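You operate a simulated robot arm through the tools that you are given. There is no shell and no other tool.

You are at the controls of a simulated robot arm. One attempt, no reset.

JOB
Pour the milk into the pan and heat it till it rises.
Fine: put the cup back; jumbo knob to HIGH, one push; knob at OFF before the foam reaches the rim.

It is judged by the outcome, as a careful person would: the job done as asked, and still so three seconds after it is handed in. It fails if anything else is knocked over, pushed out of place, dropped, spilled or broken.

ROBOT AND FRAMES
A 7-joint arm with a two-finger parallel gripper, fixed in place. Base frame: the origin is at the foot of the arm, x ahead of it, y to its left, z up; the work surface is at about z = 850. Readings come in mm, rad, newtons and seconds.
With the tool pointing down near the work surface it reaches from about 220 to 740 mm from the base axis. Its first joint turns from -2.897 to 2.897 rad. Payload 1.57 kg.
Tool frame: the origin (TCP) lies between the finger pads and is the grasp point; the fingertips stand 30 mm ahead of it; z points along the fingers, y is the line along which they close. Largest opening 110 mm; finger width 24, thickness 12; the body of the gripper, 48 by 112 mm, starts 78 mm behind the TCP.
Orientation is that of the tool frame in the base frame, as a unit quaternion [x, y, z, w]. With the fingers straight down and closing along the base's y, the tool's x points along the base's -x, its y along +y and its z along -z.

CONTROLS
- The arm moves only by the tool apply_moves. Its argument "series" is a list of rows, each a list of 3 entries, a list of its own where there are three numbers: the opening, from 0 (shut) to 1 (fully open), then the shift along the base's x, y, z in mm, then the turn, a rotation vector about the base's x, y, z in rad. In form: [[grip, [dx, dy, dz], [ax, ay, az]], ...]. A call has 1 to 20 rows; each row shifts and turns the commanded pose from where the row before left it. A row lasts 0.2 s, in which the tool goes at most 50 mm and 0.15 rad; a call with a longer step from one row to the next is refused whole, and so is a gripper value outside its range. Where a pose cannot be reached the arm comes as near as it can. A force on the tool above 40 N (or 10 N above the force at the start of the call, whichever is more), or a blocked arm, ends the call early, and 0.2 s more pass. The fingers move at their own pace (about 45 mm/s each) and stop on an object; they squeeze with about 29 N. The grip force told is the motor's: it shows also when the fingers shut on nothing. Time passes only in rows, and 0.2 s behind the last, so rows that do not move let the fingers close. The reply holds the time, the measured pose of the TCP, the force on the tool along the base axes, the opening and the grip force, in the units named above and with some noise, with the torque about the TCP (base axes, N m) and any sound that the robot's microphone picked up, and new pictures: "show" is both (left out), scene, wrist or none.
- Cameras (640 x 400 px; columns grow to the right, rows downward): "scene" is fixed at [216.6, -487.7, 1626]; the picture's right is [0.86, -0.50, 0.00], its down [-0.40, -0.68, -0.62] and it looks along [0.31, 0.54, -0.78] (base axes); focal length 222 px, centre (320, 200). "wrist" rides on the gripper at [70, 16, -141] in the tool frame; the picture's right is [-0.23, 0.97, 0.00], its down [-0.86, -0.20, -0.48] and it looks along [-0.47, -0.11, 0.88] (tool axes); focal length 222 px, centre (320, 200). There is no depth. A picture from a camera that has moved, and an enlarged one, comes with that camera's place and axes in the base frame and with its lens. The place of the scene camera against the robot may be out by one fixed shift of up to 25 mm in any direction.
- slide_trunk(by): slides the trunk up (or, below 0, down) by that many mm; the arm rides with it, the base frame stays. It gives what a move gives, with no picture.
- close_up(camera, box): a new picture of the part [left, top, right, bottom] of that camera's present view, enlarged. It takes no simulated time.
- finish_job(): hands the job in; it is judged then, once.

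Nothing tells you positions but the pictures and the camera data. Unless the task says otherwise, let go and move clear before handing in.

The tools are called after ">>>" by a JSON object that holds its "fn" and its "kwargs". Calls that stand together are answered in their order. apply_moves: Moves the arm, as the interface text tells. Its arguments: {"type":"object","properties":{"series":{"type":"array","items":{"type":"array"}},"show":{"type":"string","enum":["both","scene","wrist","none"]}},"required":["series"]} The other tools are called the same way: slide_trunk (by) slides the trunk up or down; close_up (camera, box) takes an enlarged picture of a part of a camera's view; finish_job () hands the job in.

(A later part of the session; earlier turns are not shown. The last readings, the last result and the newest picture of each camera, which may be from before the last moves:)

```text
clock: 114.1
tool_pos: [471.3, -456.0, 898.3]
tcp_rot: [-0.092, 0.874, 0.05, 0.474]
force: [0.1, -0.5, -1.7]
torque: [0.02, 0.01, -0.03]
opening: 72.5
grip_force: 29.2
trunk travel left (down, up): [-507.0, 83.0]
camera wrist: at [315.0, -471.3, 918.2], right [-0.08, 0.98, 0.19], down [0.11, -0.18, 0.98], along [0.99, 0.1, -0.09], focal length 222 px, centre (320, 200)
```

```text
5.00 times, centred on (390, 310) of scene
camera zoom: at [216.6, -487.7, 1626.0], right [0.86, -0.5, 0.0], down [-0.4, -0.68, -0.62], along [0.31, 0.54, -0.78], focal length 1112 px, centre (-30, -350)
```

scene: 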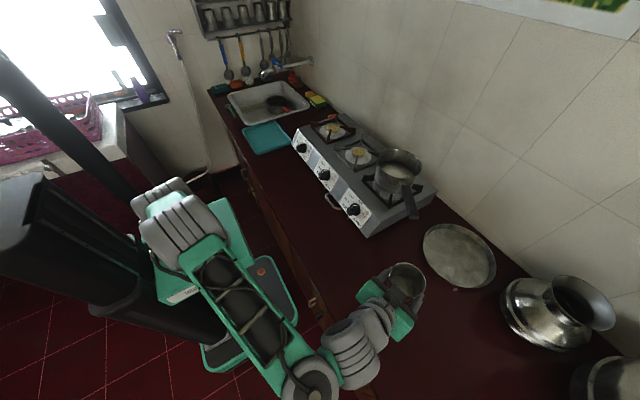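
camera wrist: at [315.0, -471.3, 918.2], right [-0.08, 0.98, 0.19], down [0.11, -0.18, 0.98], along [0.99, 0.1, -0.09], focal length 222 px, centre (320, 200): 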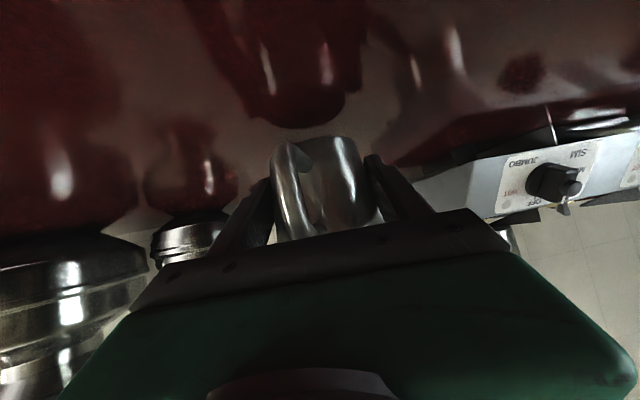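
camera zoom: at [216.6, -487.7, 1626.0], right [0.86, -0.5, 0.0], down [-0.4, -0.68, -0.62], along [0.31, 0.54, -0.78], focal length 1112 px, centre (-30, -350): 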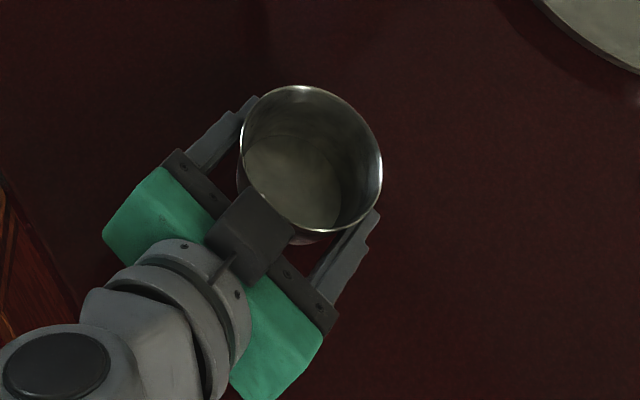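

>>> {"fn": "apply_moves", "kwargs": {"series": [[0.4, [-3, -2, -3], [0, 0, 0]], [0.4, [-2, -1, -3], [0, 0, 0]], [0.4, [0, 0, -3], [0, 0, 0]], [0.4, [0, 0, 0], [0, 0, 0]]], "show": "none"}}

>>> {"fn": "apply_moves", "kwargs": {"series": [[0.4, [0, 0, -2], [0, 0, 0]], [0.4, [0, 0, 0], [0, 0, 0]]], "show": "none"}}

>>> {"fn": "apply_moves", "kwargs": {"series": [[0.4, [0, 0, -2], [0, 0, 0]], [0.4, [0, 0, 0], [0, 0, 0]]], "show": "none"}}

```text
clock: 115.1
tool_pos: [467.6, -458.0, 889.4]
tcp_rot: [-0.092, 0.874, 0.051, 0.474]
force: [-0.1, 1.1, -0.8]
torque: [-0.02, 0.03, 0.0]
opening: 72.0
grip_force: 29.4
trunk travel left (down, up): [-507.0, 83.0]
```

```text
clock: 115.7
tool_pos: [466.8, -459.4, 887.7]
tcp_rot: [-0.092, 0.874, 0.05, 0.475]
force: [-0.4, 0.7, -0.1]
torque: [-0.02, -0.02, 0.01]
opening: 72.2
grip_force: 28.8
trunk travel left (down, up): [-507.0, 83.0]
```

```text
clock: 116.3
tool_pos: [466.4, -459.1, 886.1]
tcp_rot: [-0.092, 0.874, 0.05, 0.474]
force: [1.1, 0.0, -1.7]
torque: [0.02, 0.0, -0.06]
opening: 72.2
grip_force: 29.7
trunk travel left (down, up): [-507.0, 83.0]
```

>>> {"fn": "apply_moves", "kwargs": {"series": [[0.4, [0, 0, -1.5], [0, 0, 0]], [0.4, [0, 0, 0], [0, 0, 0]], [0.4, [0, 0, 0], [0, 0, 0]]], "show": "none"}}

>>> {"fn": "apply_moves", "kwargs": {"series": [[0.4, [0, 0, -1.5], [0, 0, 0]], [0.4, [0, 0, 0], [0, 0, 0]], [0.4, [0, 0, 0], [0, 0, 0]]], "show": "both"}}

>>> {"fn": "close_up", "kwargs": {"camera": "wrist", "box": [240, 90, 420, 240]}}

>>> {"fn": "close_up", "kwargs": {"camera": "scene", "box": [340, 270, 440, 350]}}

```text
clock: 117.1
tool_pos: [466.5, -458.5, 884.1]
tcp_rot: [-0.093, 0.874, 0.051, 0.473]
force: [-0.3, -0.3, 1.0]
torque: [0.03, -0.03, -0.01]
opening: 72.3
grip_force: 29.0
trunk travel left (down, up): [-507.0, 83.0]
```

```text
clock: 117.9
tool_pos: [466.8, -459.4, 883.6]
tcp_rot: [-0.092, 0.875, 0.05, 0.473]
force: [-1.2, -2.1, 5.3]
torque: [0.12, -0.09, 0.01]
opening: 72.3
grip_force: 29.3
trunk travel left (down, up): [-507.0, 83.0]
camera wrist: at [310.7, -474.9, 902.3], right [-0.08, 0.98, 0.19], down [0.11, -0.18, 0.98], along [0.99, 0.1, -0.09], focal length 222 px, centre (320, 200)
```

scene: 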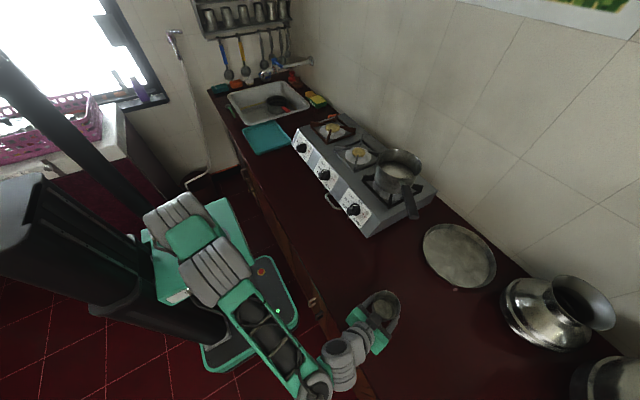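
wrist: 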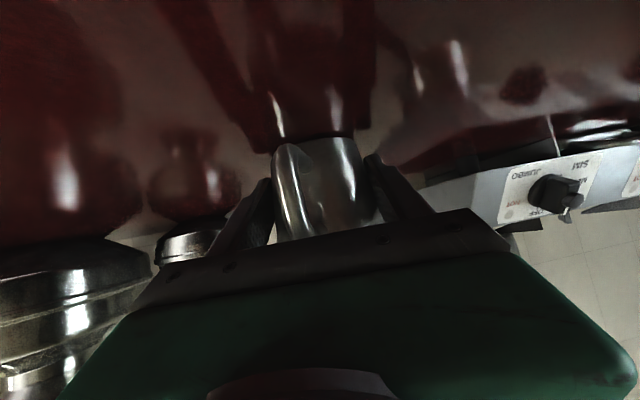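

```text
2.67 times, centred on (330, 165) of wrist
camera zoom: at [310.7, -474.9, 902.3], right [-0.08, 0.98, 0.19], down [0.11, -0.18, 0.98], along [0.99, 0.1, -0.09], focal length 592 px, centre (293, 293)
```

zoom: 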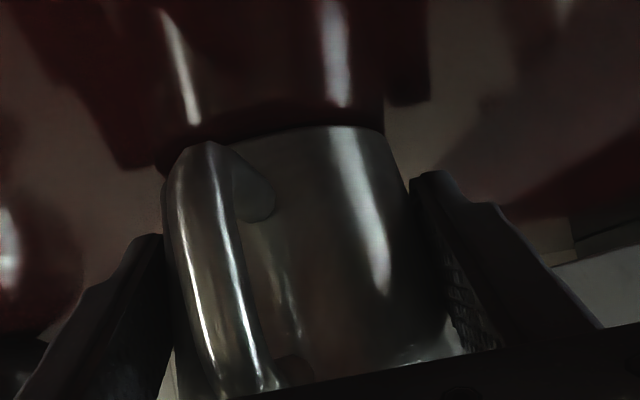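

```text
5.00 times, centred on (390, 310) of scene
camera zoom: at [216.6, -487.7, 1626.0], right [0.86, -0.5, 0.0], down [-0.4, -0.68, -0.62], along [0.31, 0.54, -0.78], focal length 1112 px, centre (-30, -350)
```

zoom: 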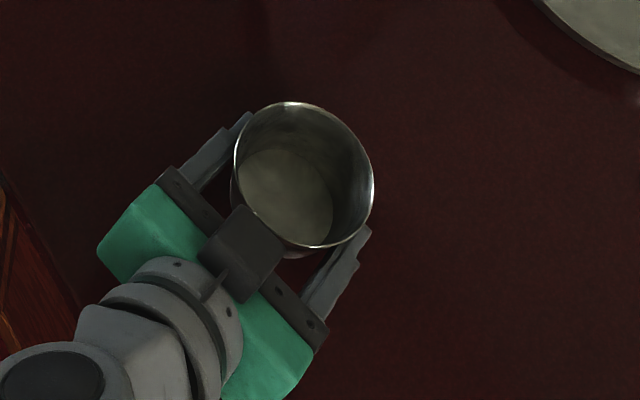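

The cup is resting on the counter at its original spot. I'll release and rise straight up.

>>> {"fn": "apply_moves", "kwargs": {"series": [[0.75, [0, 0, 0], [0, 0, 0]], [0.9, [0, 0, 0], [0, 0, 0]], [1, [0, 0, 0], [0, 0, 0]], [1, [0, 0, 0], [0, 0, 0]], [1, [0, 0, 10], [0, 0, 0]], [1, [0, 0, 25], [0, 0, 0]], [1, [0, 0, 40], [0, 0, 0]], [1, [0, 0, 40], [0, 0, 0]], [1, [0, 0, 40], [0, 0, 0]], [1, [0, 0, 0], [0, 0, 0]]], "show": "both"}}

>>> {"fn": "close_up", "kwargs": {"camera": "scene", "box": [340, 250, 440, 350]}}

```text
clock: 120.1
tool_pos: [466.0, -457.8, 1037.7]
tcp_rot: [-0.093, 0.874, 0.051, 0.474]
force: [-0.2, 0.1, -1.3]
torque: [-0.03, -0.03, 0.03]
opening: 109.8
grip_force: 0.1
trunk travel left (down, up): [-507.0, 83.0]
camera wrist: at [309.2, -474.4, 1057.3], right [-0.08, 0.98, 0.19], down [0.11, -0.18, 0.98], along [0.99, 0.1, -0.09], focal length 222 px, centre (320, 200)
```

scene: 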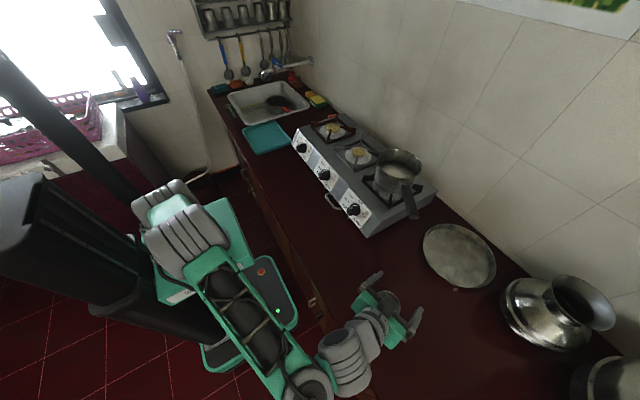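
wrist: 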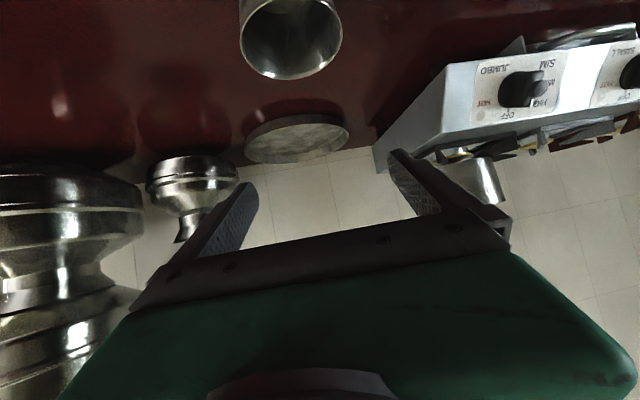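

```text
4.00 times, centred on (390, 300) of scene
camera zoom: at [216.6, -487.7, 1626.0], right [0.86, -0.5, 0.0], down [-0.4, -0.68, -0.62], along [0.31, 0.54, -0.78], focal length 889 px, centre (40, -200)
```

zoom: 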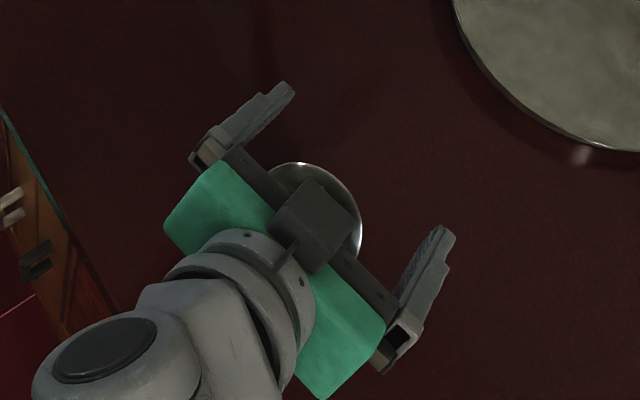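

The cup stands back in place. Next is the jumbo knob: the tool must point along the panel normal from close in, so I'll lower the trunk in stages while raising the arm to keep it comfortable.

>>> {"fn": "apply_moves", "kwargs": {"series": [[0.5, [0, 0, 30], [0, 0, 0]], [0.5, [0, 0, 40], [0, 0, 0]], [0.5, [0, 0, 40], [0, 0, 0]], [0.5, [0, 5, 40], [0, 0, 0]], [0.5, [0, 5, 40], [0, 0, 0]], [0.5, [0, 5, 25], [0, 0, 0]], [0.5, [0, 0, 0], [0, 0, 0]]], "show": "scene"}}

>>> {"fn": "close_up", "kwargs": {"camera": "scene", "box": [340, 270, 440, 350]}}

>>> {"fn": "slide_trunk", "kwargs": {"by": -100}}

```text
clock: 121.7
tool_pos: [463.7, -436.7, 1210.5]
tcp_rot: [-0.092, 0.874, 0.05, 0.474]
force: [-0.9, -0.1, 0.1]
torque: [-0.01, -0.01, -0.01]
opening: 55.0
grip_force: 0.0
out of reach, approached as far as the arm can: row 5, 6
trunk travel left (down, up): [-507.0, 83.0]
```

scene: 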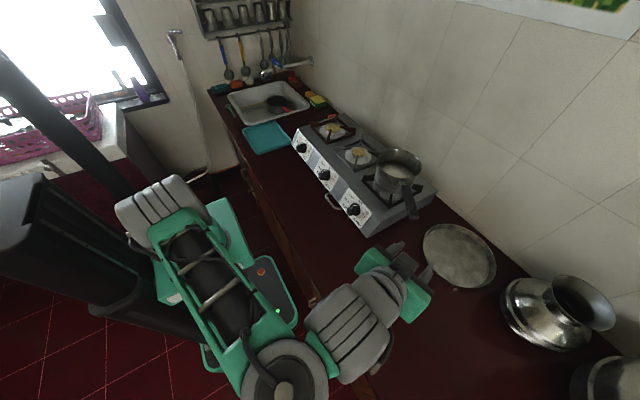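

```text
5.00 times, centred on (390, 310) of scene
camera zoom: at [216.6, -487.7, 1626.0], right [0.86, -0.5, 0.0], down [-0.4, -0.68, -0.62], along [0.31, 0.54, -0.78], focal length 1112 px, centre (-30, -350)
```

zoom: 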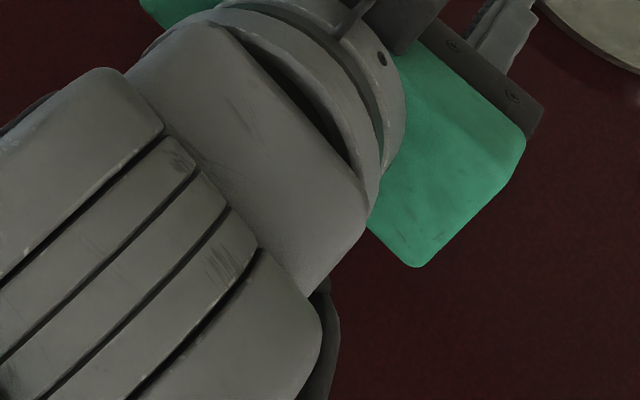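

```text
clock: 123.0
tool_pos: [464.9, -435.7, 1109.6]
tcp_rot: [-0.092, 0.874, 0.05, 0.474]
force: [0.3, 0.1, -0.2]
torque: [0.0, -0.03, -0.04]
opening: 55.0
grip_force: 0.0
trunk travel left (down, up): [-407.0, 183.0]
```

>>> {"fn": "apply_moves", "kwargs": {"series": [[0.5, [4, 25, 0], [0, 0, -0.05]], [0.5, [4, 25, 5], [0, 0, -0.05]], [0.5, [4, 25, 10], [0, 0, -0.05]], [0.5, [4, 25, 10], [0, 0, -0.05]], [0.5, [0, 0, 0], [0, 0, 0]]], "show": "scene"}}

```text
clock: 124.2
tool_pos: [480.4, -333.8, 1134.9]
tcp_rot: [-0.003, 0.879, 0.002, 0.476]
force: [-0.1, 0.1, 0.1]
torque: [-0.02, 0.0, -0.05]
opening: 55.2
grip_force: 0.1
trunk travel left (down, up): [-407.0, 183.0]
```

scene: 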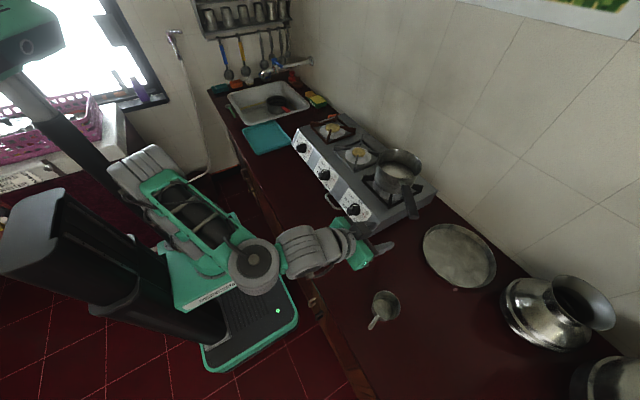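

>>> {"fn": "apply_moves", "kwargs": {"series": [[0.5, [0, 8, 25], [0, 0, 0]], [0.5, [0, 8, 25], [0, 0, 0]], [0.5, [0, 8, 25], [0, 0, 0]], [0.5, [0, 8, 25], [0, 0, 0]], [0.5, [0, 0, 0], [0, 0, 0]]], "show": "none"}}

>>> {"fn": "slide_trunk", "kwargs": {"by": -130}}

```text
clock: 125.4
tool_pos: [479.9, -303.4, 1235.5]
tcp_rot: [-0.004, 0.879, 0.002, 0.477]
force: [-0.1, -0.6, 0.5]
torque: [-0.01, 0.0, 0.01]
opening: 55.0
grip_force: 0.0
trunk travel left (down, up): [-407.0, 183.0]
```

```text
clock: 127.0
tool_pos: [479.6, -303.2, 1106.2]
tcp_rot: [-0.005, 0.879, 0.002, 0.477]
force: [1.0, -0.4, 0.2]
torque: [-0.01, 0.01, -0.01]
opening: 54.9
grip_force: 0.1
trunk travel left (down, up): [-277.0, 313.0]
```

>>> {"fn": "apply_moves", "kwargs": {"series": [[0.5, [0, 10, 25], [0, 0, 0]], [0.5, [0, 10, 25], [0, 0, 0]], [0.5, [0, 10, 25], [0, 0, 0]], [0.5, [0, 10, 25], [0, 0, 0]], [0.5, [0, 0, 0], [0, 0, 0]]], "show": "scene"}}

```text
clock: 128.2
tool_pos: [483.5, -263.4, 1205.1]
tcp_rot: [-0.005, 0.879, 0.003, 0.477]
force: [-0.2, -0.7, -0.4]
torque: [-0.01, 0.02, 0.0]
opening: 55.0
grip_force: 0.0
trunk travel left (down, up): [-277.0, 313.0]
```

scene: 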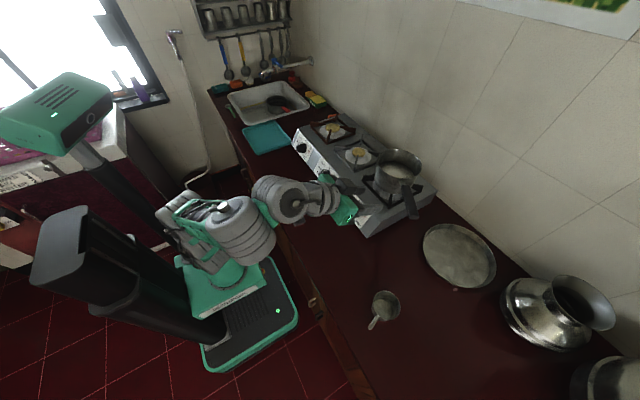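

>>> {"fn": "slide_trunk", "kwargs": {"by": -130}}

>>> {"fn": "apply_moves", "kwargs": {"series": [[0.5, [0, 20, 12], [0, 0, 0]], [0.5, [0, 22, 12], [0, 0, 0]], [0.5, [0, 24, 12], [0, 0, 0]], [0.5, [0, 24, 12], [0, 0, 0]], [0.5, [0, 24, 10], [0, 0, 0]], [0.5, [0, 24, 10], [0, 0, 0]], [0.5, [0, 0, 0], [0, 0, 0]]], "show": "both"}}

```text
clock: 129.8
tool_pos: [483.2, -263.4, 1076.8]
tcp_rot: [-0.004, 0.879, 0.002, 0.477]
force: [-0.4, 0.0, 0.1]
torque: [-0.03, 0.0, -0.01]
opening: 54.8
grip_force: 0.1
trunk travel left (down, up): [-147.0, 443.0]
```

```text
clock: 131.3
tool_pos: [483.2, -127.4, 1144.3]
tcp_rot: [-0.005, 0.879, 0.003, 0.476]
force: [0.1, 0.4, 0.0]
torque: [0.01, 0.02, 0.01]
opening: 54.7
grip_force: 0.0
trunk travel left (down, up): [-147.0, 443.0]
camera wrist: at [326.8, -111.4, 1164.1], right [0.11, 0.97, 0.19], down [0.07, -0.2, 0.98], along [0.99, -0.1, -0.09], focal length 222 px, centre (320, 200)
```

scene: 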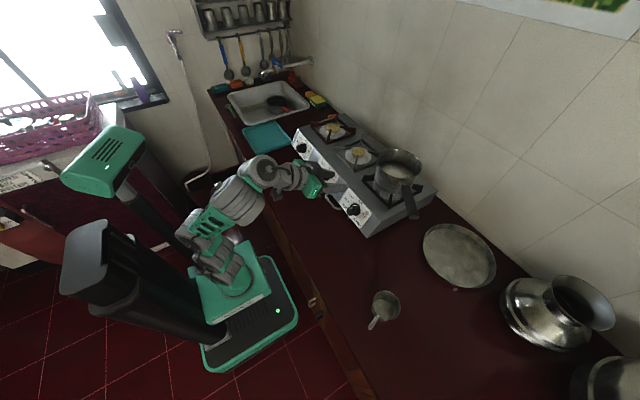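
wrist: 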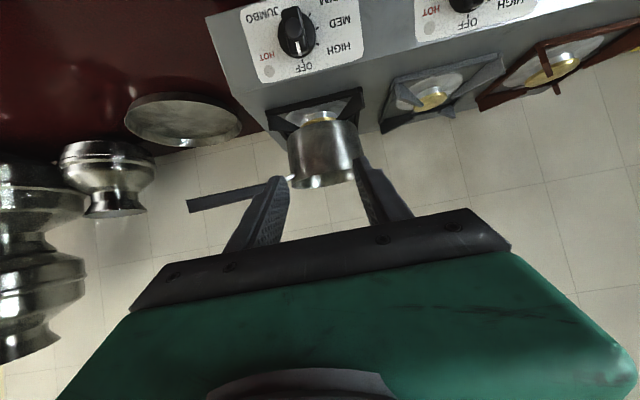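

>>> {"fn": "slide_trunk", "kwargs": {"by": -100}}

>>> {"fn": "apply_moves", "kwargs": {"series": [[0.5, [-4, 1, -18], [0, -0.025, 0]], [0.5, [-4, 0, -18], [0, -0.025, 0]], [0.5, [0, 0, -10], [0, 0, 0]], [0.5, [0, 0, 0], [0, 0, 0]]], "show": "both"}}

>>> {"fn": "close_up", "kwargs": {"camera": "wrist", "box": [200, 40, 440, 220]}}

```text
clock: 132.7
tool_pos: [484.4, -127.9, 1046.2]
tcp_rot: [-0.004, 0.879, 0.002, 0.477]
force: [0.4, -0.2, 0.1]
torque: [0.0, 0.02, -0.01]
opening: 54.7
grip_force: 0.1
trunk travel left (down, up): [-47.0, 543.0]
```

```text
clock: 133.7
tool_pos: [474.5, -125.9, 1000.0]
tcp_rot: [-0.005, 0.867, 0.002, 0.499]
force: [0.3, -0.9, 0.1]
torque: [0.01, 0.02, 0.0]
opening: 55.2
grip_force: 0.1
trunk travel left (down, up): [-47.0, 543.0]
camera wrist: at [318.1, -110.5, 1010.6], right [0.1, 0.98, 0.2], down [0.02, -0.2, 0.98], along [0.99, -0.1, -0.04], focal length 222 px, centre (320, 200)
```

scene: 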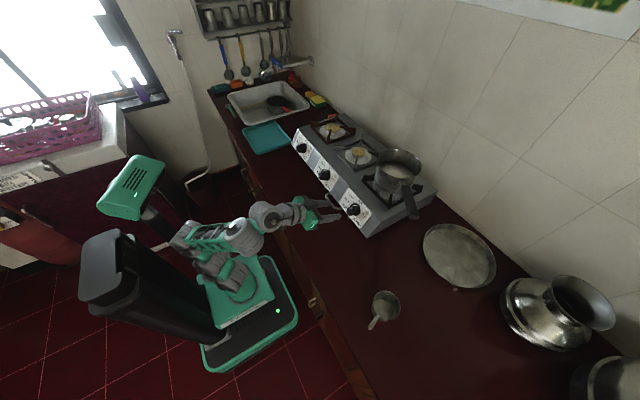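
wrist: 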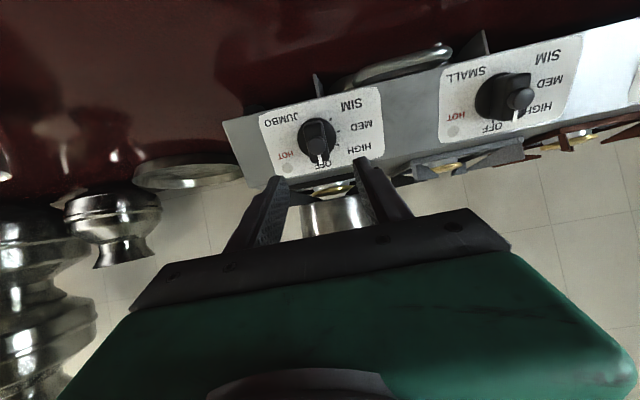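

```text
2.22 times, centred on (320, 130) of wrist
camera zoom: at [318.1, -110.5, 1010.6], right [0.1, 0.98, 0.2], down [0.02, -0.2, 0.98], along [0.99, -0.1, -0.04], focal length 494 px, centre (320, 356)
```

zoom: 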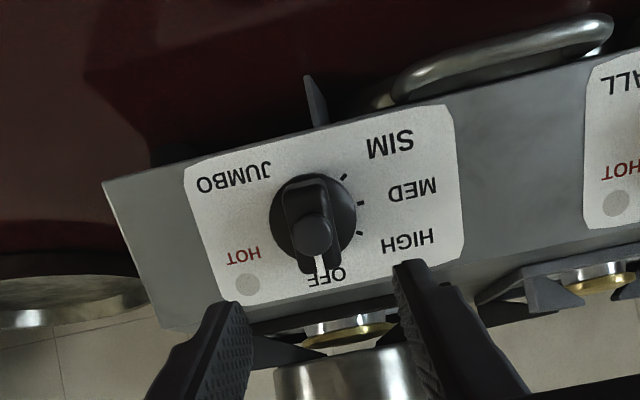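

The tool is now aligned with the knob axis: knob centre (598, -126.7, 920), pointing 60° from vertical. I'll advance along the axis to just in front of it.

>>> {"fn": "apply_moves", "kwargs": {"series": [[0.5, [-3.7, -0.8, -6.5], [0, 0, -0.0115]], [0.5, [14, 0, -8], [0, 0, 0]], [0.5, [15, 0, -9], [0, 0, 0]], [0.5, [15, 0, -8.7], [0, 0, 0]], [0.5, [14, 0, -8], [0, 0, 0]], [0.5, [0, 0, 0], [0, 0, 0]]], "show": "both"}}

>>> {"fn": "close_up", "kwargs": {"camera": "wrist", "box": [220, 80, 420, 230]}}

>>> {"fn": "close_up", "kwargs": {"camera": "scene", "box": [310, 170, 400, 240]}}

```text
clock: 135.1
tool_pos: [530.3, -127.6, 958.3]
tcp_rot: [0.0, 0.867, 0.0, 0.498]
force: [-0.1, -0.6, 0.0]
torque: [0.0, -0.03, 0.01]
opening: 55.0
grip_force: 0.1
trunk travel left (down, up): [-47.0, 543.0]
camera wrist: at [373.6, -109.5, 969.8], right [0.12, 0.97, 0.2], down [0.02, -0.2, 0.98], along [0.99, -0.11, -0.04], focal length 222 px, centre (320, 200)
```

scene: 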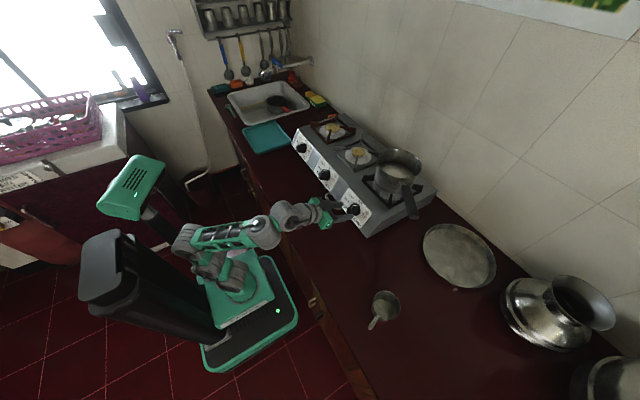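
wrist: 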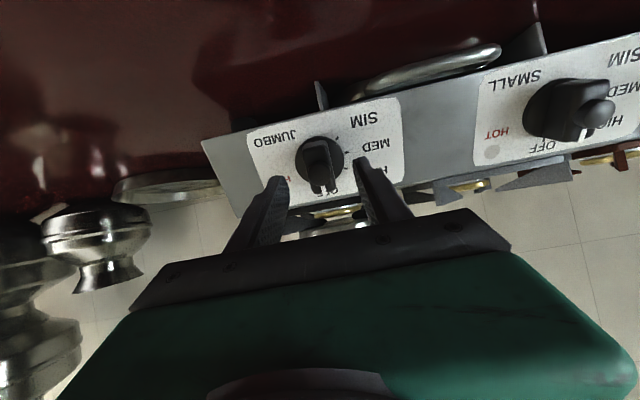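

```text
2.67 times, centred on (320, 155) of wrist
camera zoom: at [373.6, -109.5, 969.8], right [0.12, 0.97, 0.2], down [0.02, -0.2, 0.98], along [0.99, -0.11, -0.04], focal length 592 px, centre (320, 320)
```

zoom: 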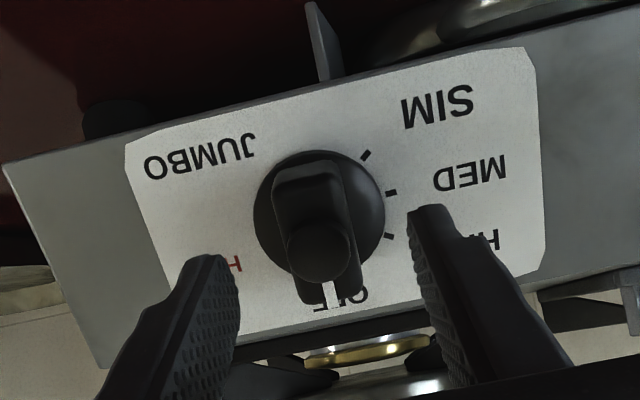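

```text
5.71 times, centred on (355, 205) of scene
camera zoom: at [216.6, -487.7, 1626.0], right [0.86, -0.5, 0.0], down [-0.4, -0.68, -0.62], along [0.31, 0.54, -0.78], focal length 1270 px, centre (120, 171)
```

zoom: 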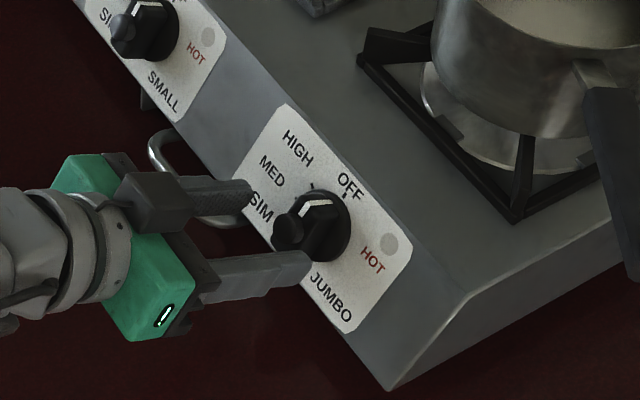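

Alignment is good. I'll advance so the fingers straddle the knob's bar.

>>> {"fn": "apply_moves", "kwargs": {"series": [[0.5, [9, 0.8, -5], [0, 0, 0]], [0.5, [9, 0, -5.3], [0, 0, 0]], [0.5, [7, 0, -4], [0, 0, 0]], [0.5, [3, 0, -1.7], [0, 0, 0]], [0.5, [0, 0, 0], [0, 0, 0]]], "show": "both"}}

>>> {"fn": "close_up", "kwargs": {"camera": "wrist", "box": [220, 80, 420, 230]}}

>>> {"fn": "close_up", "kwargs": {"camera": "scene", "box": [330, 180, 390, 230]}}

```text
clock: 136.3
tool_pos: [557.7, -128.0, 942.0]
tcp_rot: [0.001, 0.867, -0.001, 0.499]
force: [-0.6, 0.3, 0.4]
torque: [0.01, 0.0, 0.02]
opening: 55.1
grip_force: 0.0
trunk travel left (down, up): [-47.0, 543.0]
camera wrist: at [400.5, -108.9, 953.6], right [0.12, 0.97, 0.2], down [0.02, -0.2, 0.98], along [0.99, -0.11, -0.04], focal length 222 px, centre (320, 200)
```

scene: 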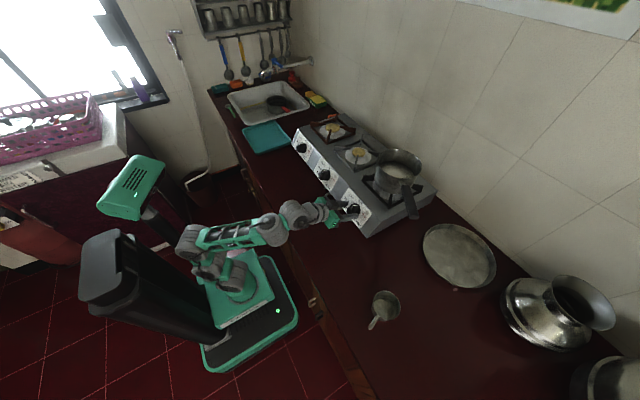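
wrist: 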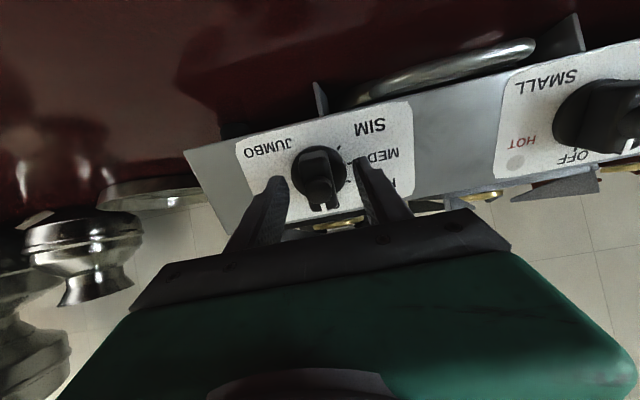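

```text
2.67 times, centred on (320, 155) of wrist
camera zoom: at [400.5, -108.9, 953.6], right [0.12, 0.97, 0.2], down [0.02, -0.2, 0.98], along [0.99, -0.11, -0.04], focal length 592 px, centre (320, 320)
```

zoom: 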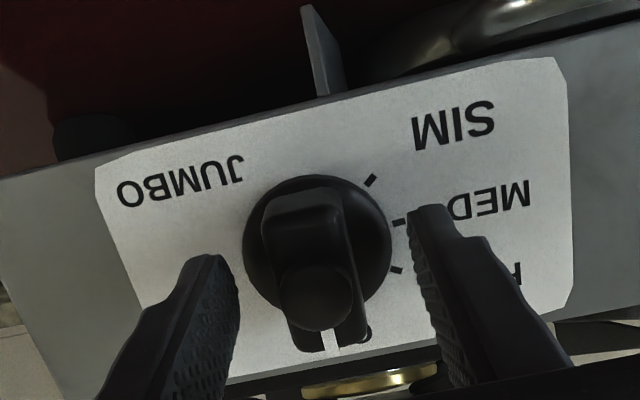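

```text
8.00 times, centred on (360, 205) of scene
camera zoom: at [216.6, -487.7, 1626.0], right [0.86, -0.5, 0.0], down [-0.4, -0.68, -0.62], along [0.31, 0.54, -0.78], focal length 1779 px, centre (0, 160)
```

zoom: 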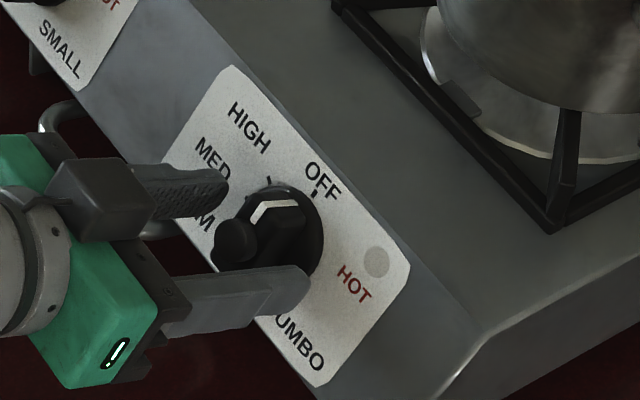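

The fingers straddle the bar. Closing on it now.

>>> {"fn": "apply_moves", "kwargs": {"series": [[0.3, [0, 0, 0], [0, 0, 0]], [0.1, [0, 0, 0], [0, 0, 0]], [0.1, [0, 0, 0], [0, 0, 0]], [0.1, [0, 0, 0], [0, 0, 0]]], "show": "both"}}

>>> {"fn": "close_up", "kwargs": {"camera": "wrist", "box": [220, 80, 420, 230]}}

```text
clock: 137.3
tool_pos: [556.3, -128.8, 943.9]
tcp_rot: [0.002, 0.867, -0.001, 0.498]
force: [2.4, -7.9, 1.6]
torque: [-0.14, -0.13, -0.08]
opening: 23.8
grip_force: 32.0
trunk travel left (down, up): [-47.0, 543.0]
camera wrist: at [400.5, -110.1, 953.5], right [0.12, 0.97, 0.2], down [0.02, -0.2, 0.98], along [0.99, -0.11, -0.04], focal length 222 px, centre (320, 200)
```

scene: 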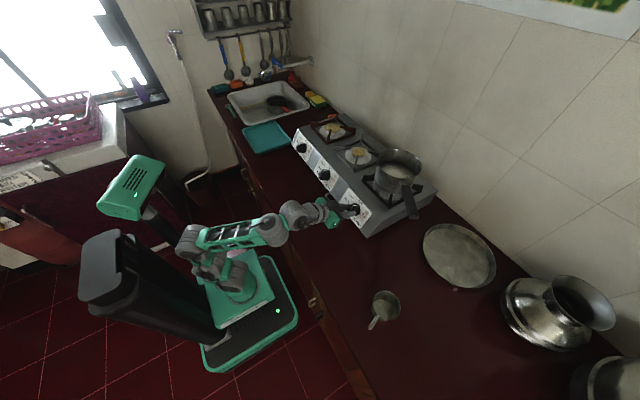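
wrist: 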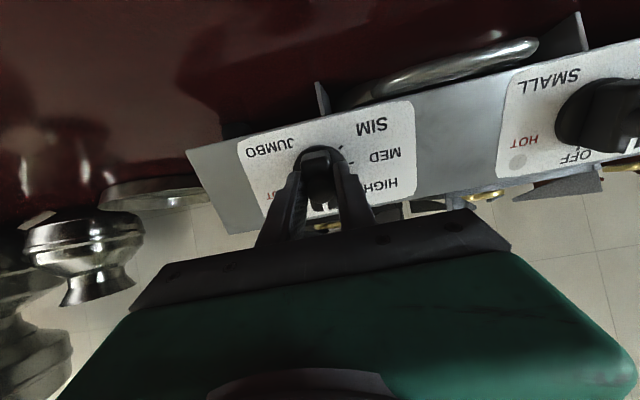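

```text
2.67 times, centred on (320, 155) of wrist
camera zoom: at [400.5, -110.1, 953.5], right [0.12, 0.97, 0.2], down [0.02, -0.2, 0.98], along [0.99, -0.11, -0.04], focal length 592 px, centre (320, 320)
```

zoom: 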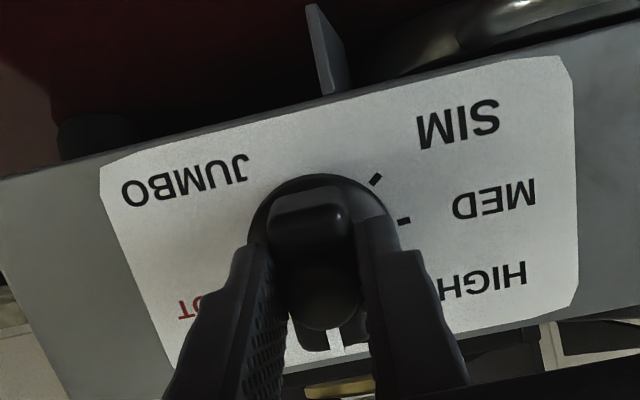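

Gripped at 23.8 mm with a small sideways force; I'll shift 2 mm to relax it, then start pressing in gently.

>>> {"fn": "apply_moves", "kwargs": {"series": [[0.1, [0, -2, 0], [0, 0, 0]], [0.1, [0, 0, 0], [0, 0, 0]]], "show": "none"}}

```text
clock: 137.9
tool_pos: [557.5, -128.1, 942.7]
tcp_rot: [0.0, 0.867, 0.001, 0.498]
force: [-3.5, -1.0, -3.1]
torque: [0.06, -0.74, 0.06]
opening: 23.9
grip_force: 36.3
trunk travel left (down, up): [-47.0, 543.0]
```

>>> {"fn": "apply_moves", "kwargs": {"series": [[0.1, [1.7, 0, -1], [0, 0, 0]], [0.1, [1.7, 0, -1], [0, 0, 0]]], "show": "none"}}

```text
clock: 138.5
tool_pos: [558.7, -128.2, 943.5]
tcp_rot: [0.0, 0.866, -0.001, 0.5]
force: [-25.2, 2.9, -0.6]
torque: [0.09, 0.42, 0.14]
opening: 24.3
grip_force: 35.3
trunk travel left (down, up): [-47.0, 543.0]
```

>>> {"fn": "apply_moves", "kwargs": {"series": [[0.1, [0.9, 0, -0.5], [0, 0, 0]], [0.1, [0, 0, 0], [-0.0433, 0, 0.025]], [0.1, [0, 0, 0], [-0.0433, 0, 0.025]]], "show": "both"}}

>>> {"fn": "close_up", "kwargs": {"camera": "wrist", "box": [220, 80, 420, 230]}}

>>> {"fn": "close_up", "kwargs": {"camera": "scene", "box": [330, 180, 390, 230]}}

```text
clock: 139.3
tool_pos: [559.5, -127.8, 941.1]
tcp_rot: [-0.042, 0.865, -0.027, 0.499]
force: [-26.0, 0.6, 0.9]
torque: [0.12, 0.15, 0.12]
opening: 23.9
grip_force: 36.5
trunk travel left (down, up): [-47.0, 543.0]
camera wrist: at [402.0, -117.5, 952.1], right [0.07, 0.99, 0.11], down [0.02, -0.11, 0.99], along [1.0, -0.06, -0.03], focal length 222 px, centre (320, 200)
```

scene: 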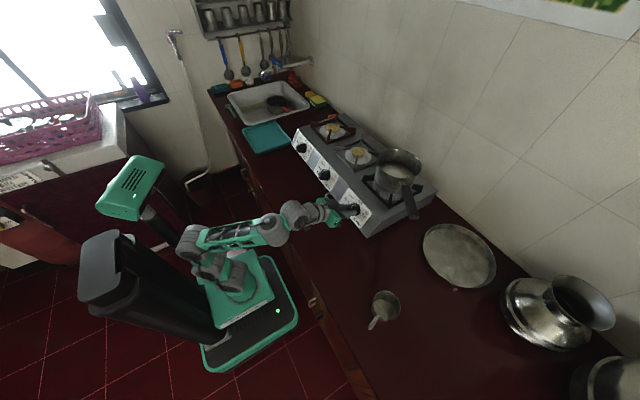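
wrist: 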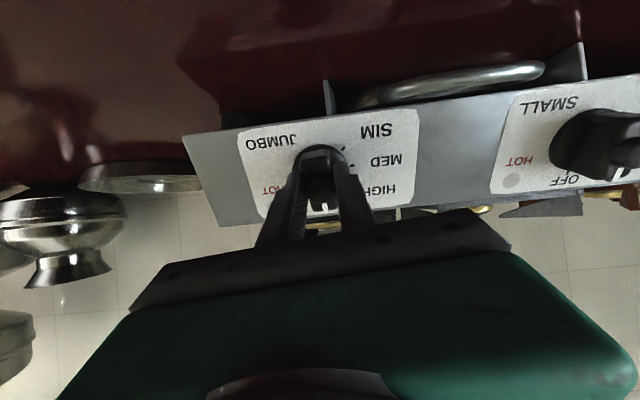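

```text
2.67 times, centred on (320, 155) of wrist
camera zoom: at [402.0, -117.5, 952.1], right [0.07, 0.99, 0.11], down [0.02, -0.11, 0.99], along [1.0, -0.06, -0.03], focal length 592 px, centre (320, 320)
```

zoom: 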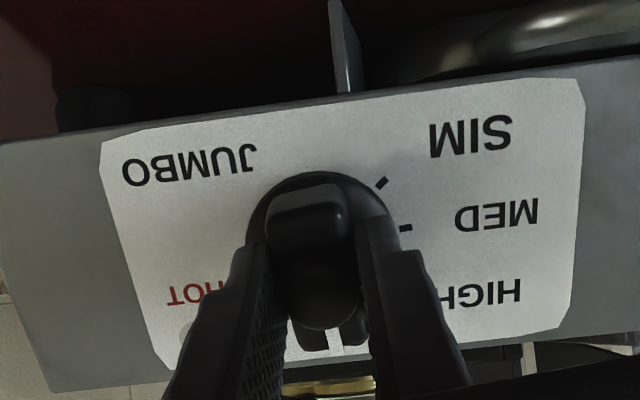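

```text
8.00 times, centred on (360, 205) of scene
camera zoom: at [216.6, -487.7, 1626.0], right [0.86, -0.5, 0.0], down [-0.4, -0.68, -0.62], along [0.31, 0.54, -0.78], focal length 1779 px, centre (0, 160)
```

zoom: 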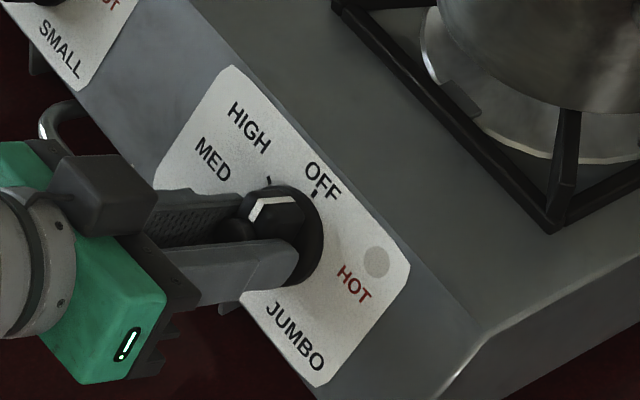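

The knob turned with the gripper under a light push, as it should. I'll keep the push and turn on toward HIGH.

>>> {"fn": "apply_moves", "kwargs": {"series": [[0.1, [0, 0, 0], [-0.0823, 0, 0.0475]], [0.1, [0, 0, 0], [-0.0823, 0, 0.0475]], [0.1, [0, 0, 0], [-0.0823, 0, 0.0475]], [0.1, [0, 0, 0], [-0.0823, 0, 0.0475]], [0.1, [0, 0, 0], [-0.0823, 0, 0.0475]]], "show": "both"}}

>>> {"fn": "close_up", "kwargs": {"camera": "scene", "box": [330, 180, 390, 230]}}

>>> {"fn": "close_up", "kwargs": {"camera": "wrist", "box": [220, 80, 420, 230]}}

```text
clock: 140.5
tool_pos: [558.8, -128.5, 942.6]
tcp_rot: [-0.245, 0.83, -0.144, 0.48]
force: [-17.2, -1.9, 9.4]
torque: [0.13, 0.3, 0.21]
opening: 24.1
grip_force: 36.1
trunk travel left (down, up): [-47.0, 543.0]
camera wrist: at [403.9, -151.2, 954.9], right [-0.17, 0.94, -0.3], down [0.0, 0.3, 0.95], along [0.99, 0.16, -0.05], focal length 222 px, centre (320, 200)
```

scene: 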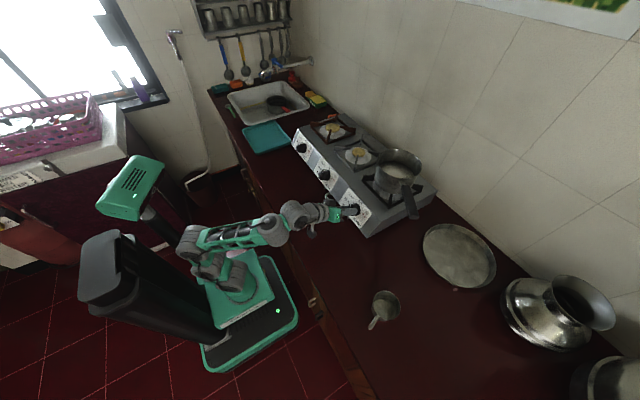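
wrist: 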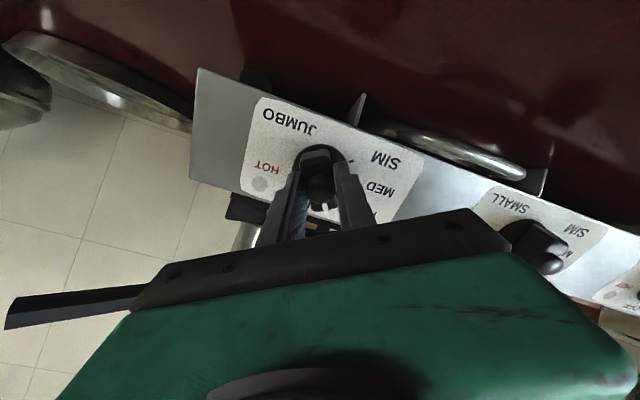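

```text
8.00 times, centred on (360, 205) of scene
camera zoom: at [216.6, -487.7, 1626.0], right [0.86, -0.5, 0.0], down [-0.4, -0.68, -0.62], along [0.31, 0.54, -0.78], focal length 1779 px, centre (0, 160)
```

zoom: 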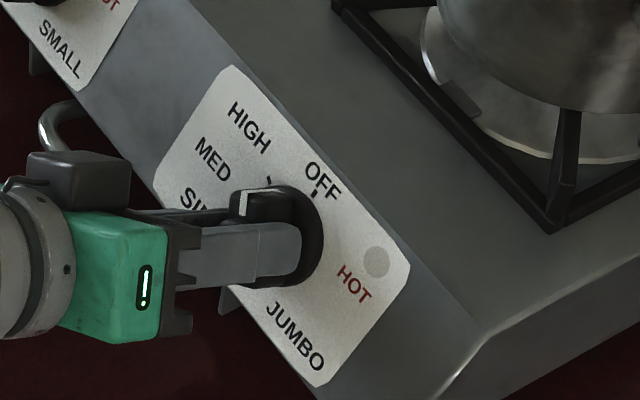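

```text
2.67 times, centred on (320, 155) of wrist
camera zoom: at [403.9, -151.2, 954.9], right [-0.17, 0.94, -0.3], down [0.0, 0.3, 0.95], along [0.99, 0.16, -0.05], focal length 592 px, centre (320, 320)
```

zoom: 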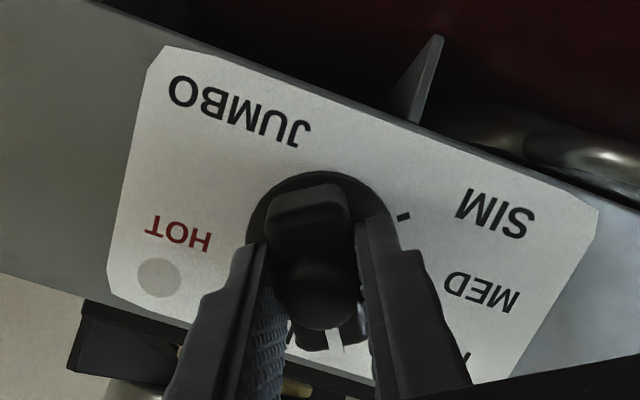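

>>> {"fn": "apply_moves", "kwargs": {"series": [[0.1, [0, 0, 0], [-0.078, 0, 0.045]], [0.1, [0, 0, 0], [-0.078, 0, 0.045]], [0.1, [0, 0, 0], [-0.078, 0, 0.045]], [0.1, [0, 0, 0], [-0.078, 0, 0.045]], [0.1, [0, 0, 0], [-0.078, 0, 0.045]]], "show": "both"}}

>>> {"fn": "close_up", "kwargs": {"camera": "scene", "box": [330, 150, 430, 230]}}

>>> {"fn": "close_up", "kwargs": {"camera": "wrist", "box": [220, 80, 420, 230]}}

```text
clock: 141.7
tool_pos: [560.6, -130.1, 942.8]
tcp_rot: [-0.424, 0.754, -0.249, 0.436]
force: [-10.6, -5.8, 18.9]
torque: [0.35, -0.12, 0.54]
opening: 24.1
grip_force: 35.9
trunk travel left (down, up): [-47.0, 543.0]
camera wrist: at [412.6, -178.3, 969.9], right [-0.35, 0.7, -0.62], down [-0.11, 0.63, 0.77], along [0.93, 0.34, -0.15], focal length 222 px, centre (320, 200)
```

scene: 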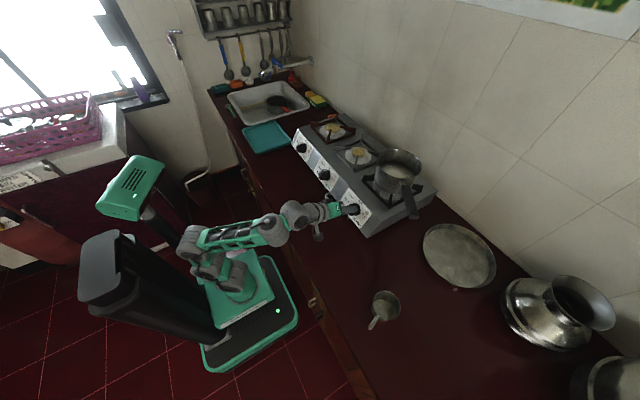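
wrist: 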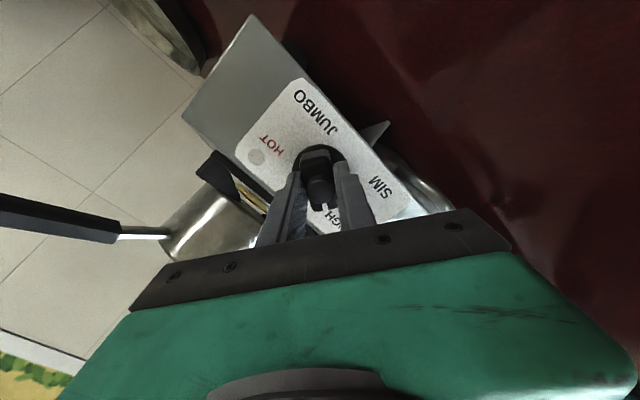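

```text
5.00 times, centred on (380, 190) of scene
camera zoom: at [216.6, -487.7, 1626.0], right [0.86, -0.5, 0.0], down [-0.4, -0.68, -0.62], along [0.31, 0.54, -0.78], focal length 1112 px, centre (20, 250)
```

zoom: 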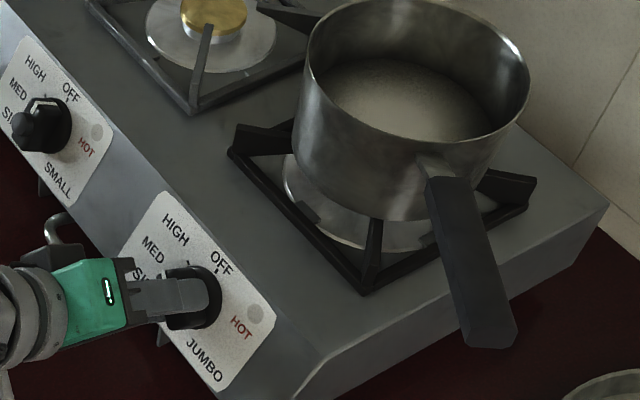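

```text
2.67 times, centred on (320, 155) of wrist
camera zoom: at [412.6, -178.3, 969.9], right [-0.35, 0.7, -0.62], down [-0.11, 0.63, 0.77], along [0.93, 0.34, -0.15], focal length 592 px, centre (320, 320)
```

zoom: 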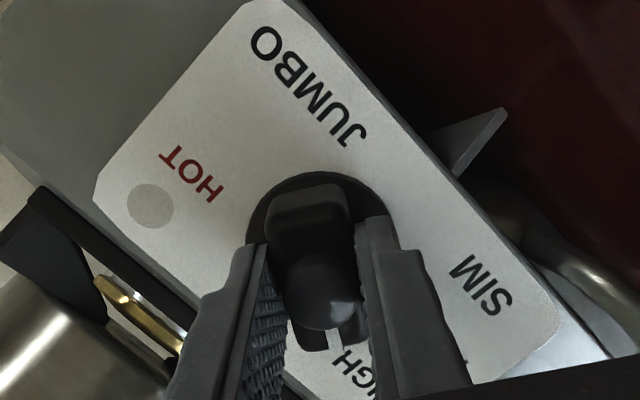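

The pointer is at HIGH. I'll look for a flame or indicator, letting a moment pass.

>>> {"fn": "apply_moves", "kwargs": {"series": [[0.1, [0, 0, 0], [0, 0, 0]]], "show": "none"}}

>>> {"fn": "close_up", "kwargs": {"camera": "scene", "box": [365, 140, 435, 210]}}

>>> {"fn": "close_up", "kwargs": {"camera": "scene", "box": [340, 185, 385, 225]}}

```text
clock: 142.1
tool_pos: [559.8, -128.5, 943.3]
tcp_rot: [-0.423, 0.755, -0.249, 0.436]
force: [-9.2, -5.5, 20.4]
torque: [0.13, 0.07, 0.23]
opening: 23.7
grip_force: 36.4
trunk travel left (down, up): [-47.0, 543.0]
```

```text
5.71 times, centred on (400, 175) of scene
camera zoom: at [216.6, -487.7, 1626.0], right [0.86, -0.5, 0.0], down [-0.4, -0.68, -0.62], along [0.31, 0.54, -0.78], focal length 1270 px, centre (-137, 343)
```

zoom: 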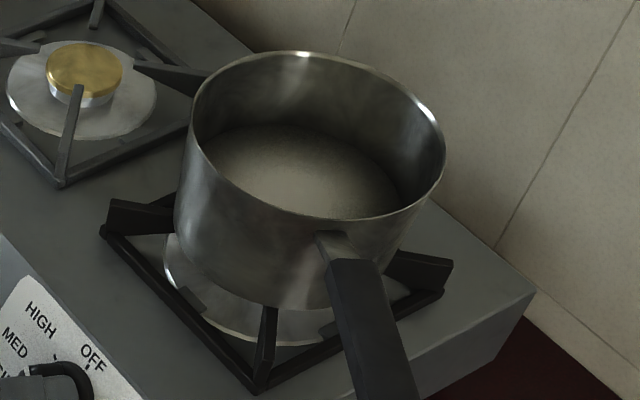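

```text
10.00 times, centred on (362, 205) of scene
camera zoom: at [216.6, -487.7, 1626.0], right [0.86, -0.5, 0.0], down [-0.4, -0.68, -0.62], along [0.31, 0.54, -0.78], focal length 2223 px, centre (-105, 150)
```

zoom: 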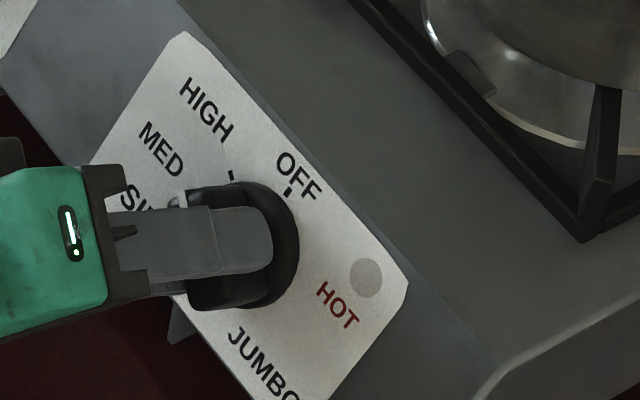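

No flame or HOT light yet, so the knob evidently needs its single push in at HIGH. I'll press along the axis more firmly and listen.

>>> {"fn": "apply_moves", "kwargs": {"series": [[0.1, [1.3, 0, -0.75], [0, 0, 0]], [0.1, [1.3, 0, -0.75], [0, 0, 0]]], "show": "none"}}

```text
clock: 142.7
tool_pos: [562.8, -129.5, 941.4]
tcp_rot: [-0.423, 0.755, -0.248, 0.435]
force: [-18.8, -4.5, 22.2]
torque: [0.12, 0.4, 0.21]
opening: 24.1
grip_force: 35.6
trunk travel left (down, up): [-47.0, 543.0]
```

>>> {"fn": "close_up", "kwargs": {"camera": "scene", "box": [340, 185, 385, 225]}}

>>> {"fn": "close_up", "kwargs": {"camera": "wrist", "box": [220, 80, 420, 230]}}

>>> {"fn": "close_up", "kwargs": {"camera": "scene", "box": [365, 140, 435, 210]}}

```text
10.00 times, centred on (362, 205) of scene
camera zoom: at [216.6, -487.7, 1626.0], right [0.86, -0.5, 0.0], down [-0.4, -0.68, -0.62], along [0.31, 0.54, -0.78], focal length 2223 px, centre (-105, 150)
```

zoom: 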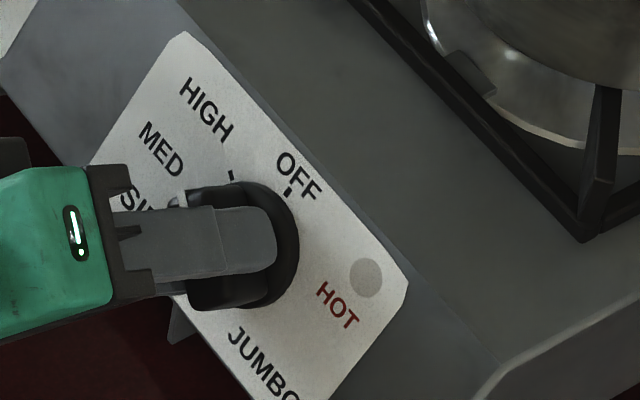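

```text
2.67 times, centred on (320, 155) of wrist
camera zoom: at [414.6, -178.4, 968.8], right [-0.35, 0.7, -0.62], down [-0.11, 0.63, 0.77], along [0.93, 0.34, -0.15], focal length 592 px, centre (320, 320)
```

zoom: 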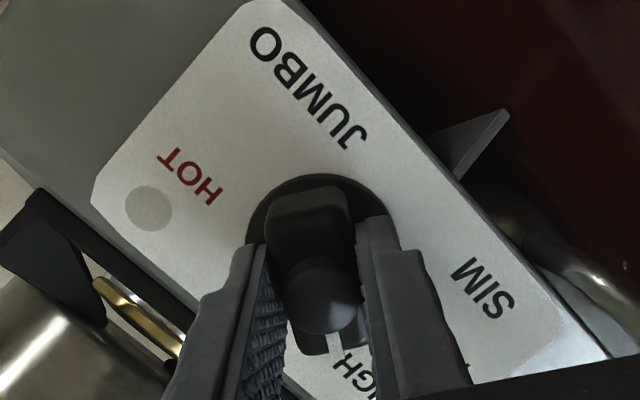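

```text
5.71 times, centred on (400, 175) of scene
camera zoom: at [216.6, -487.7, 1626.0], right [0.86, -0.5, 0.0], down [-0.4, -0.68, -0.62], along [0.31, 0.54, -0.78], focal length 1270 px, centre (-137, 343)
```

zoom: 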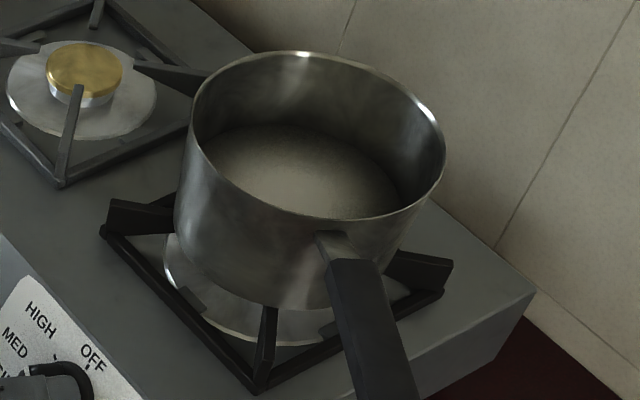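

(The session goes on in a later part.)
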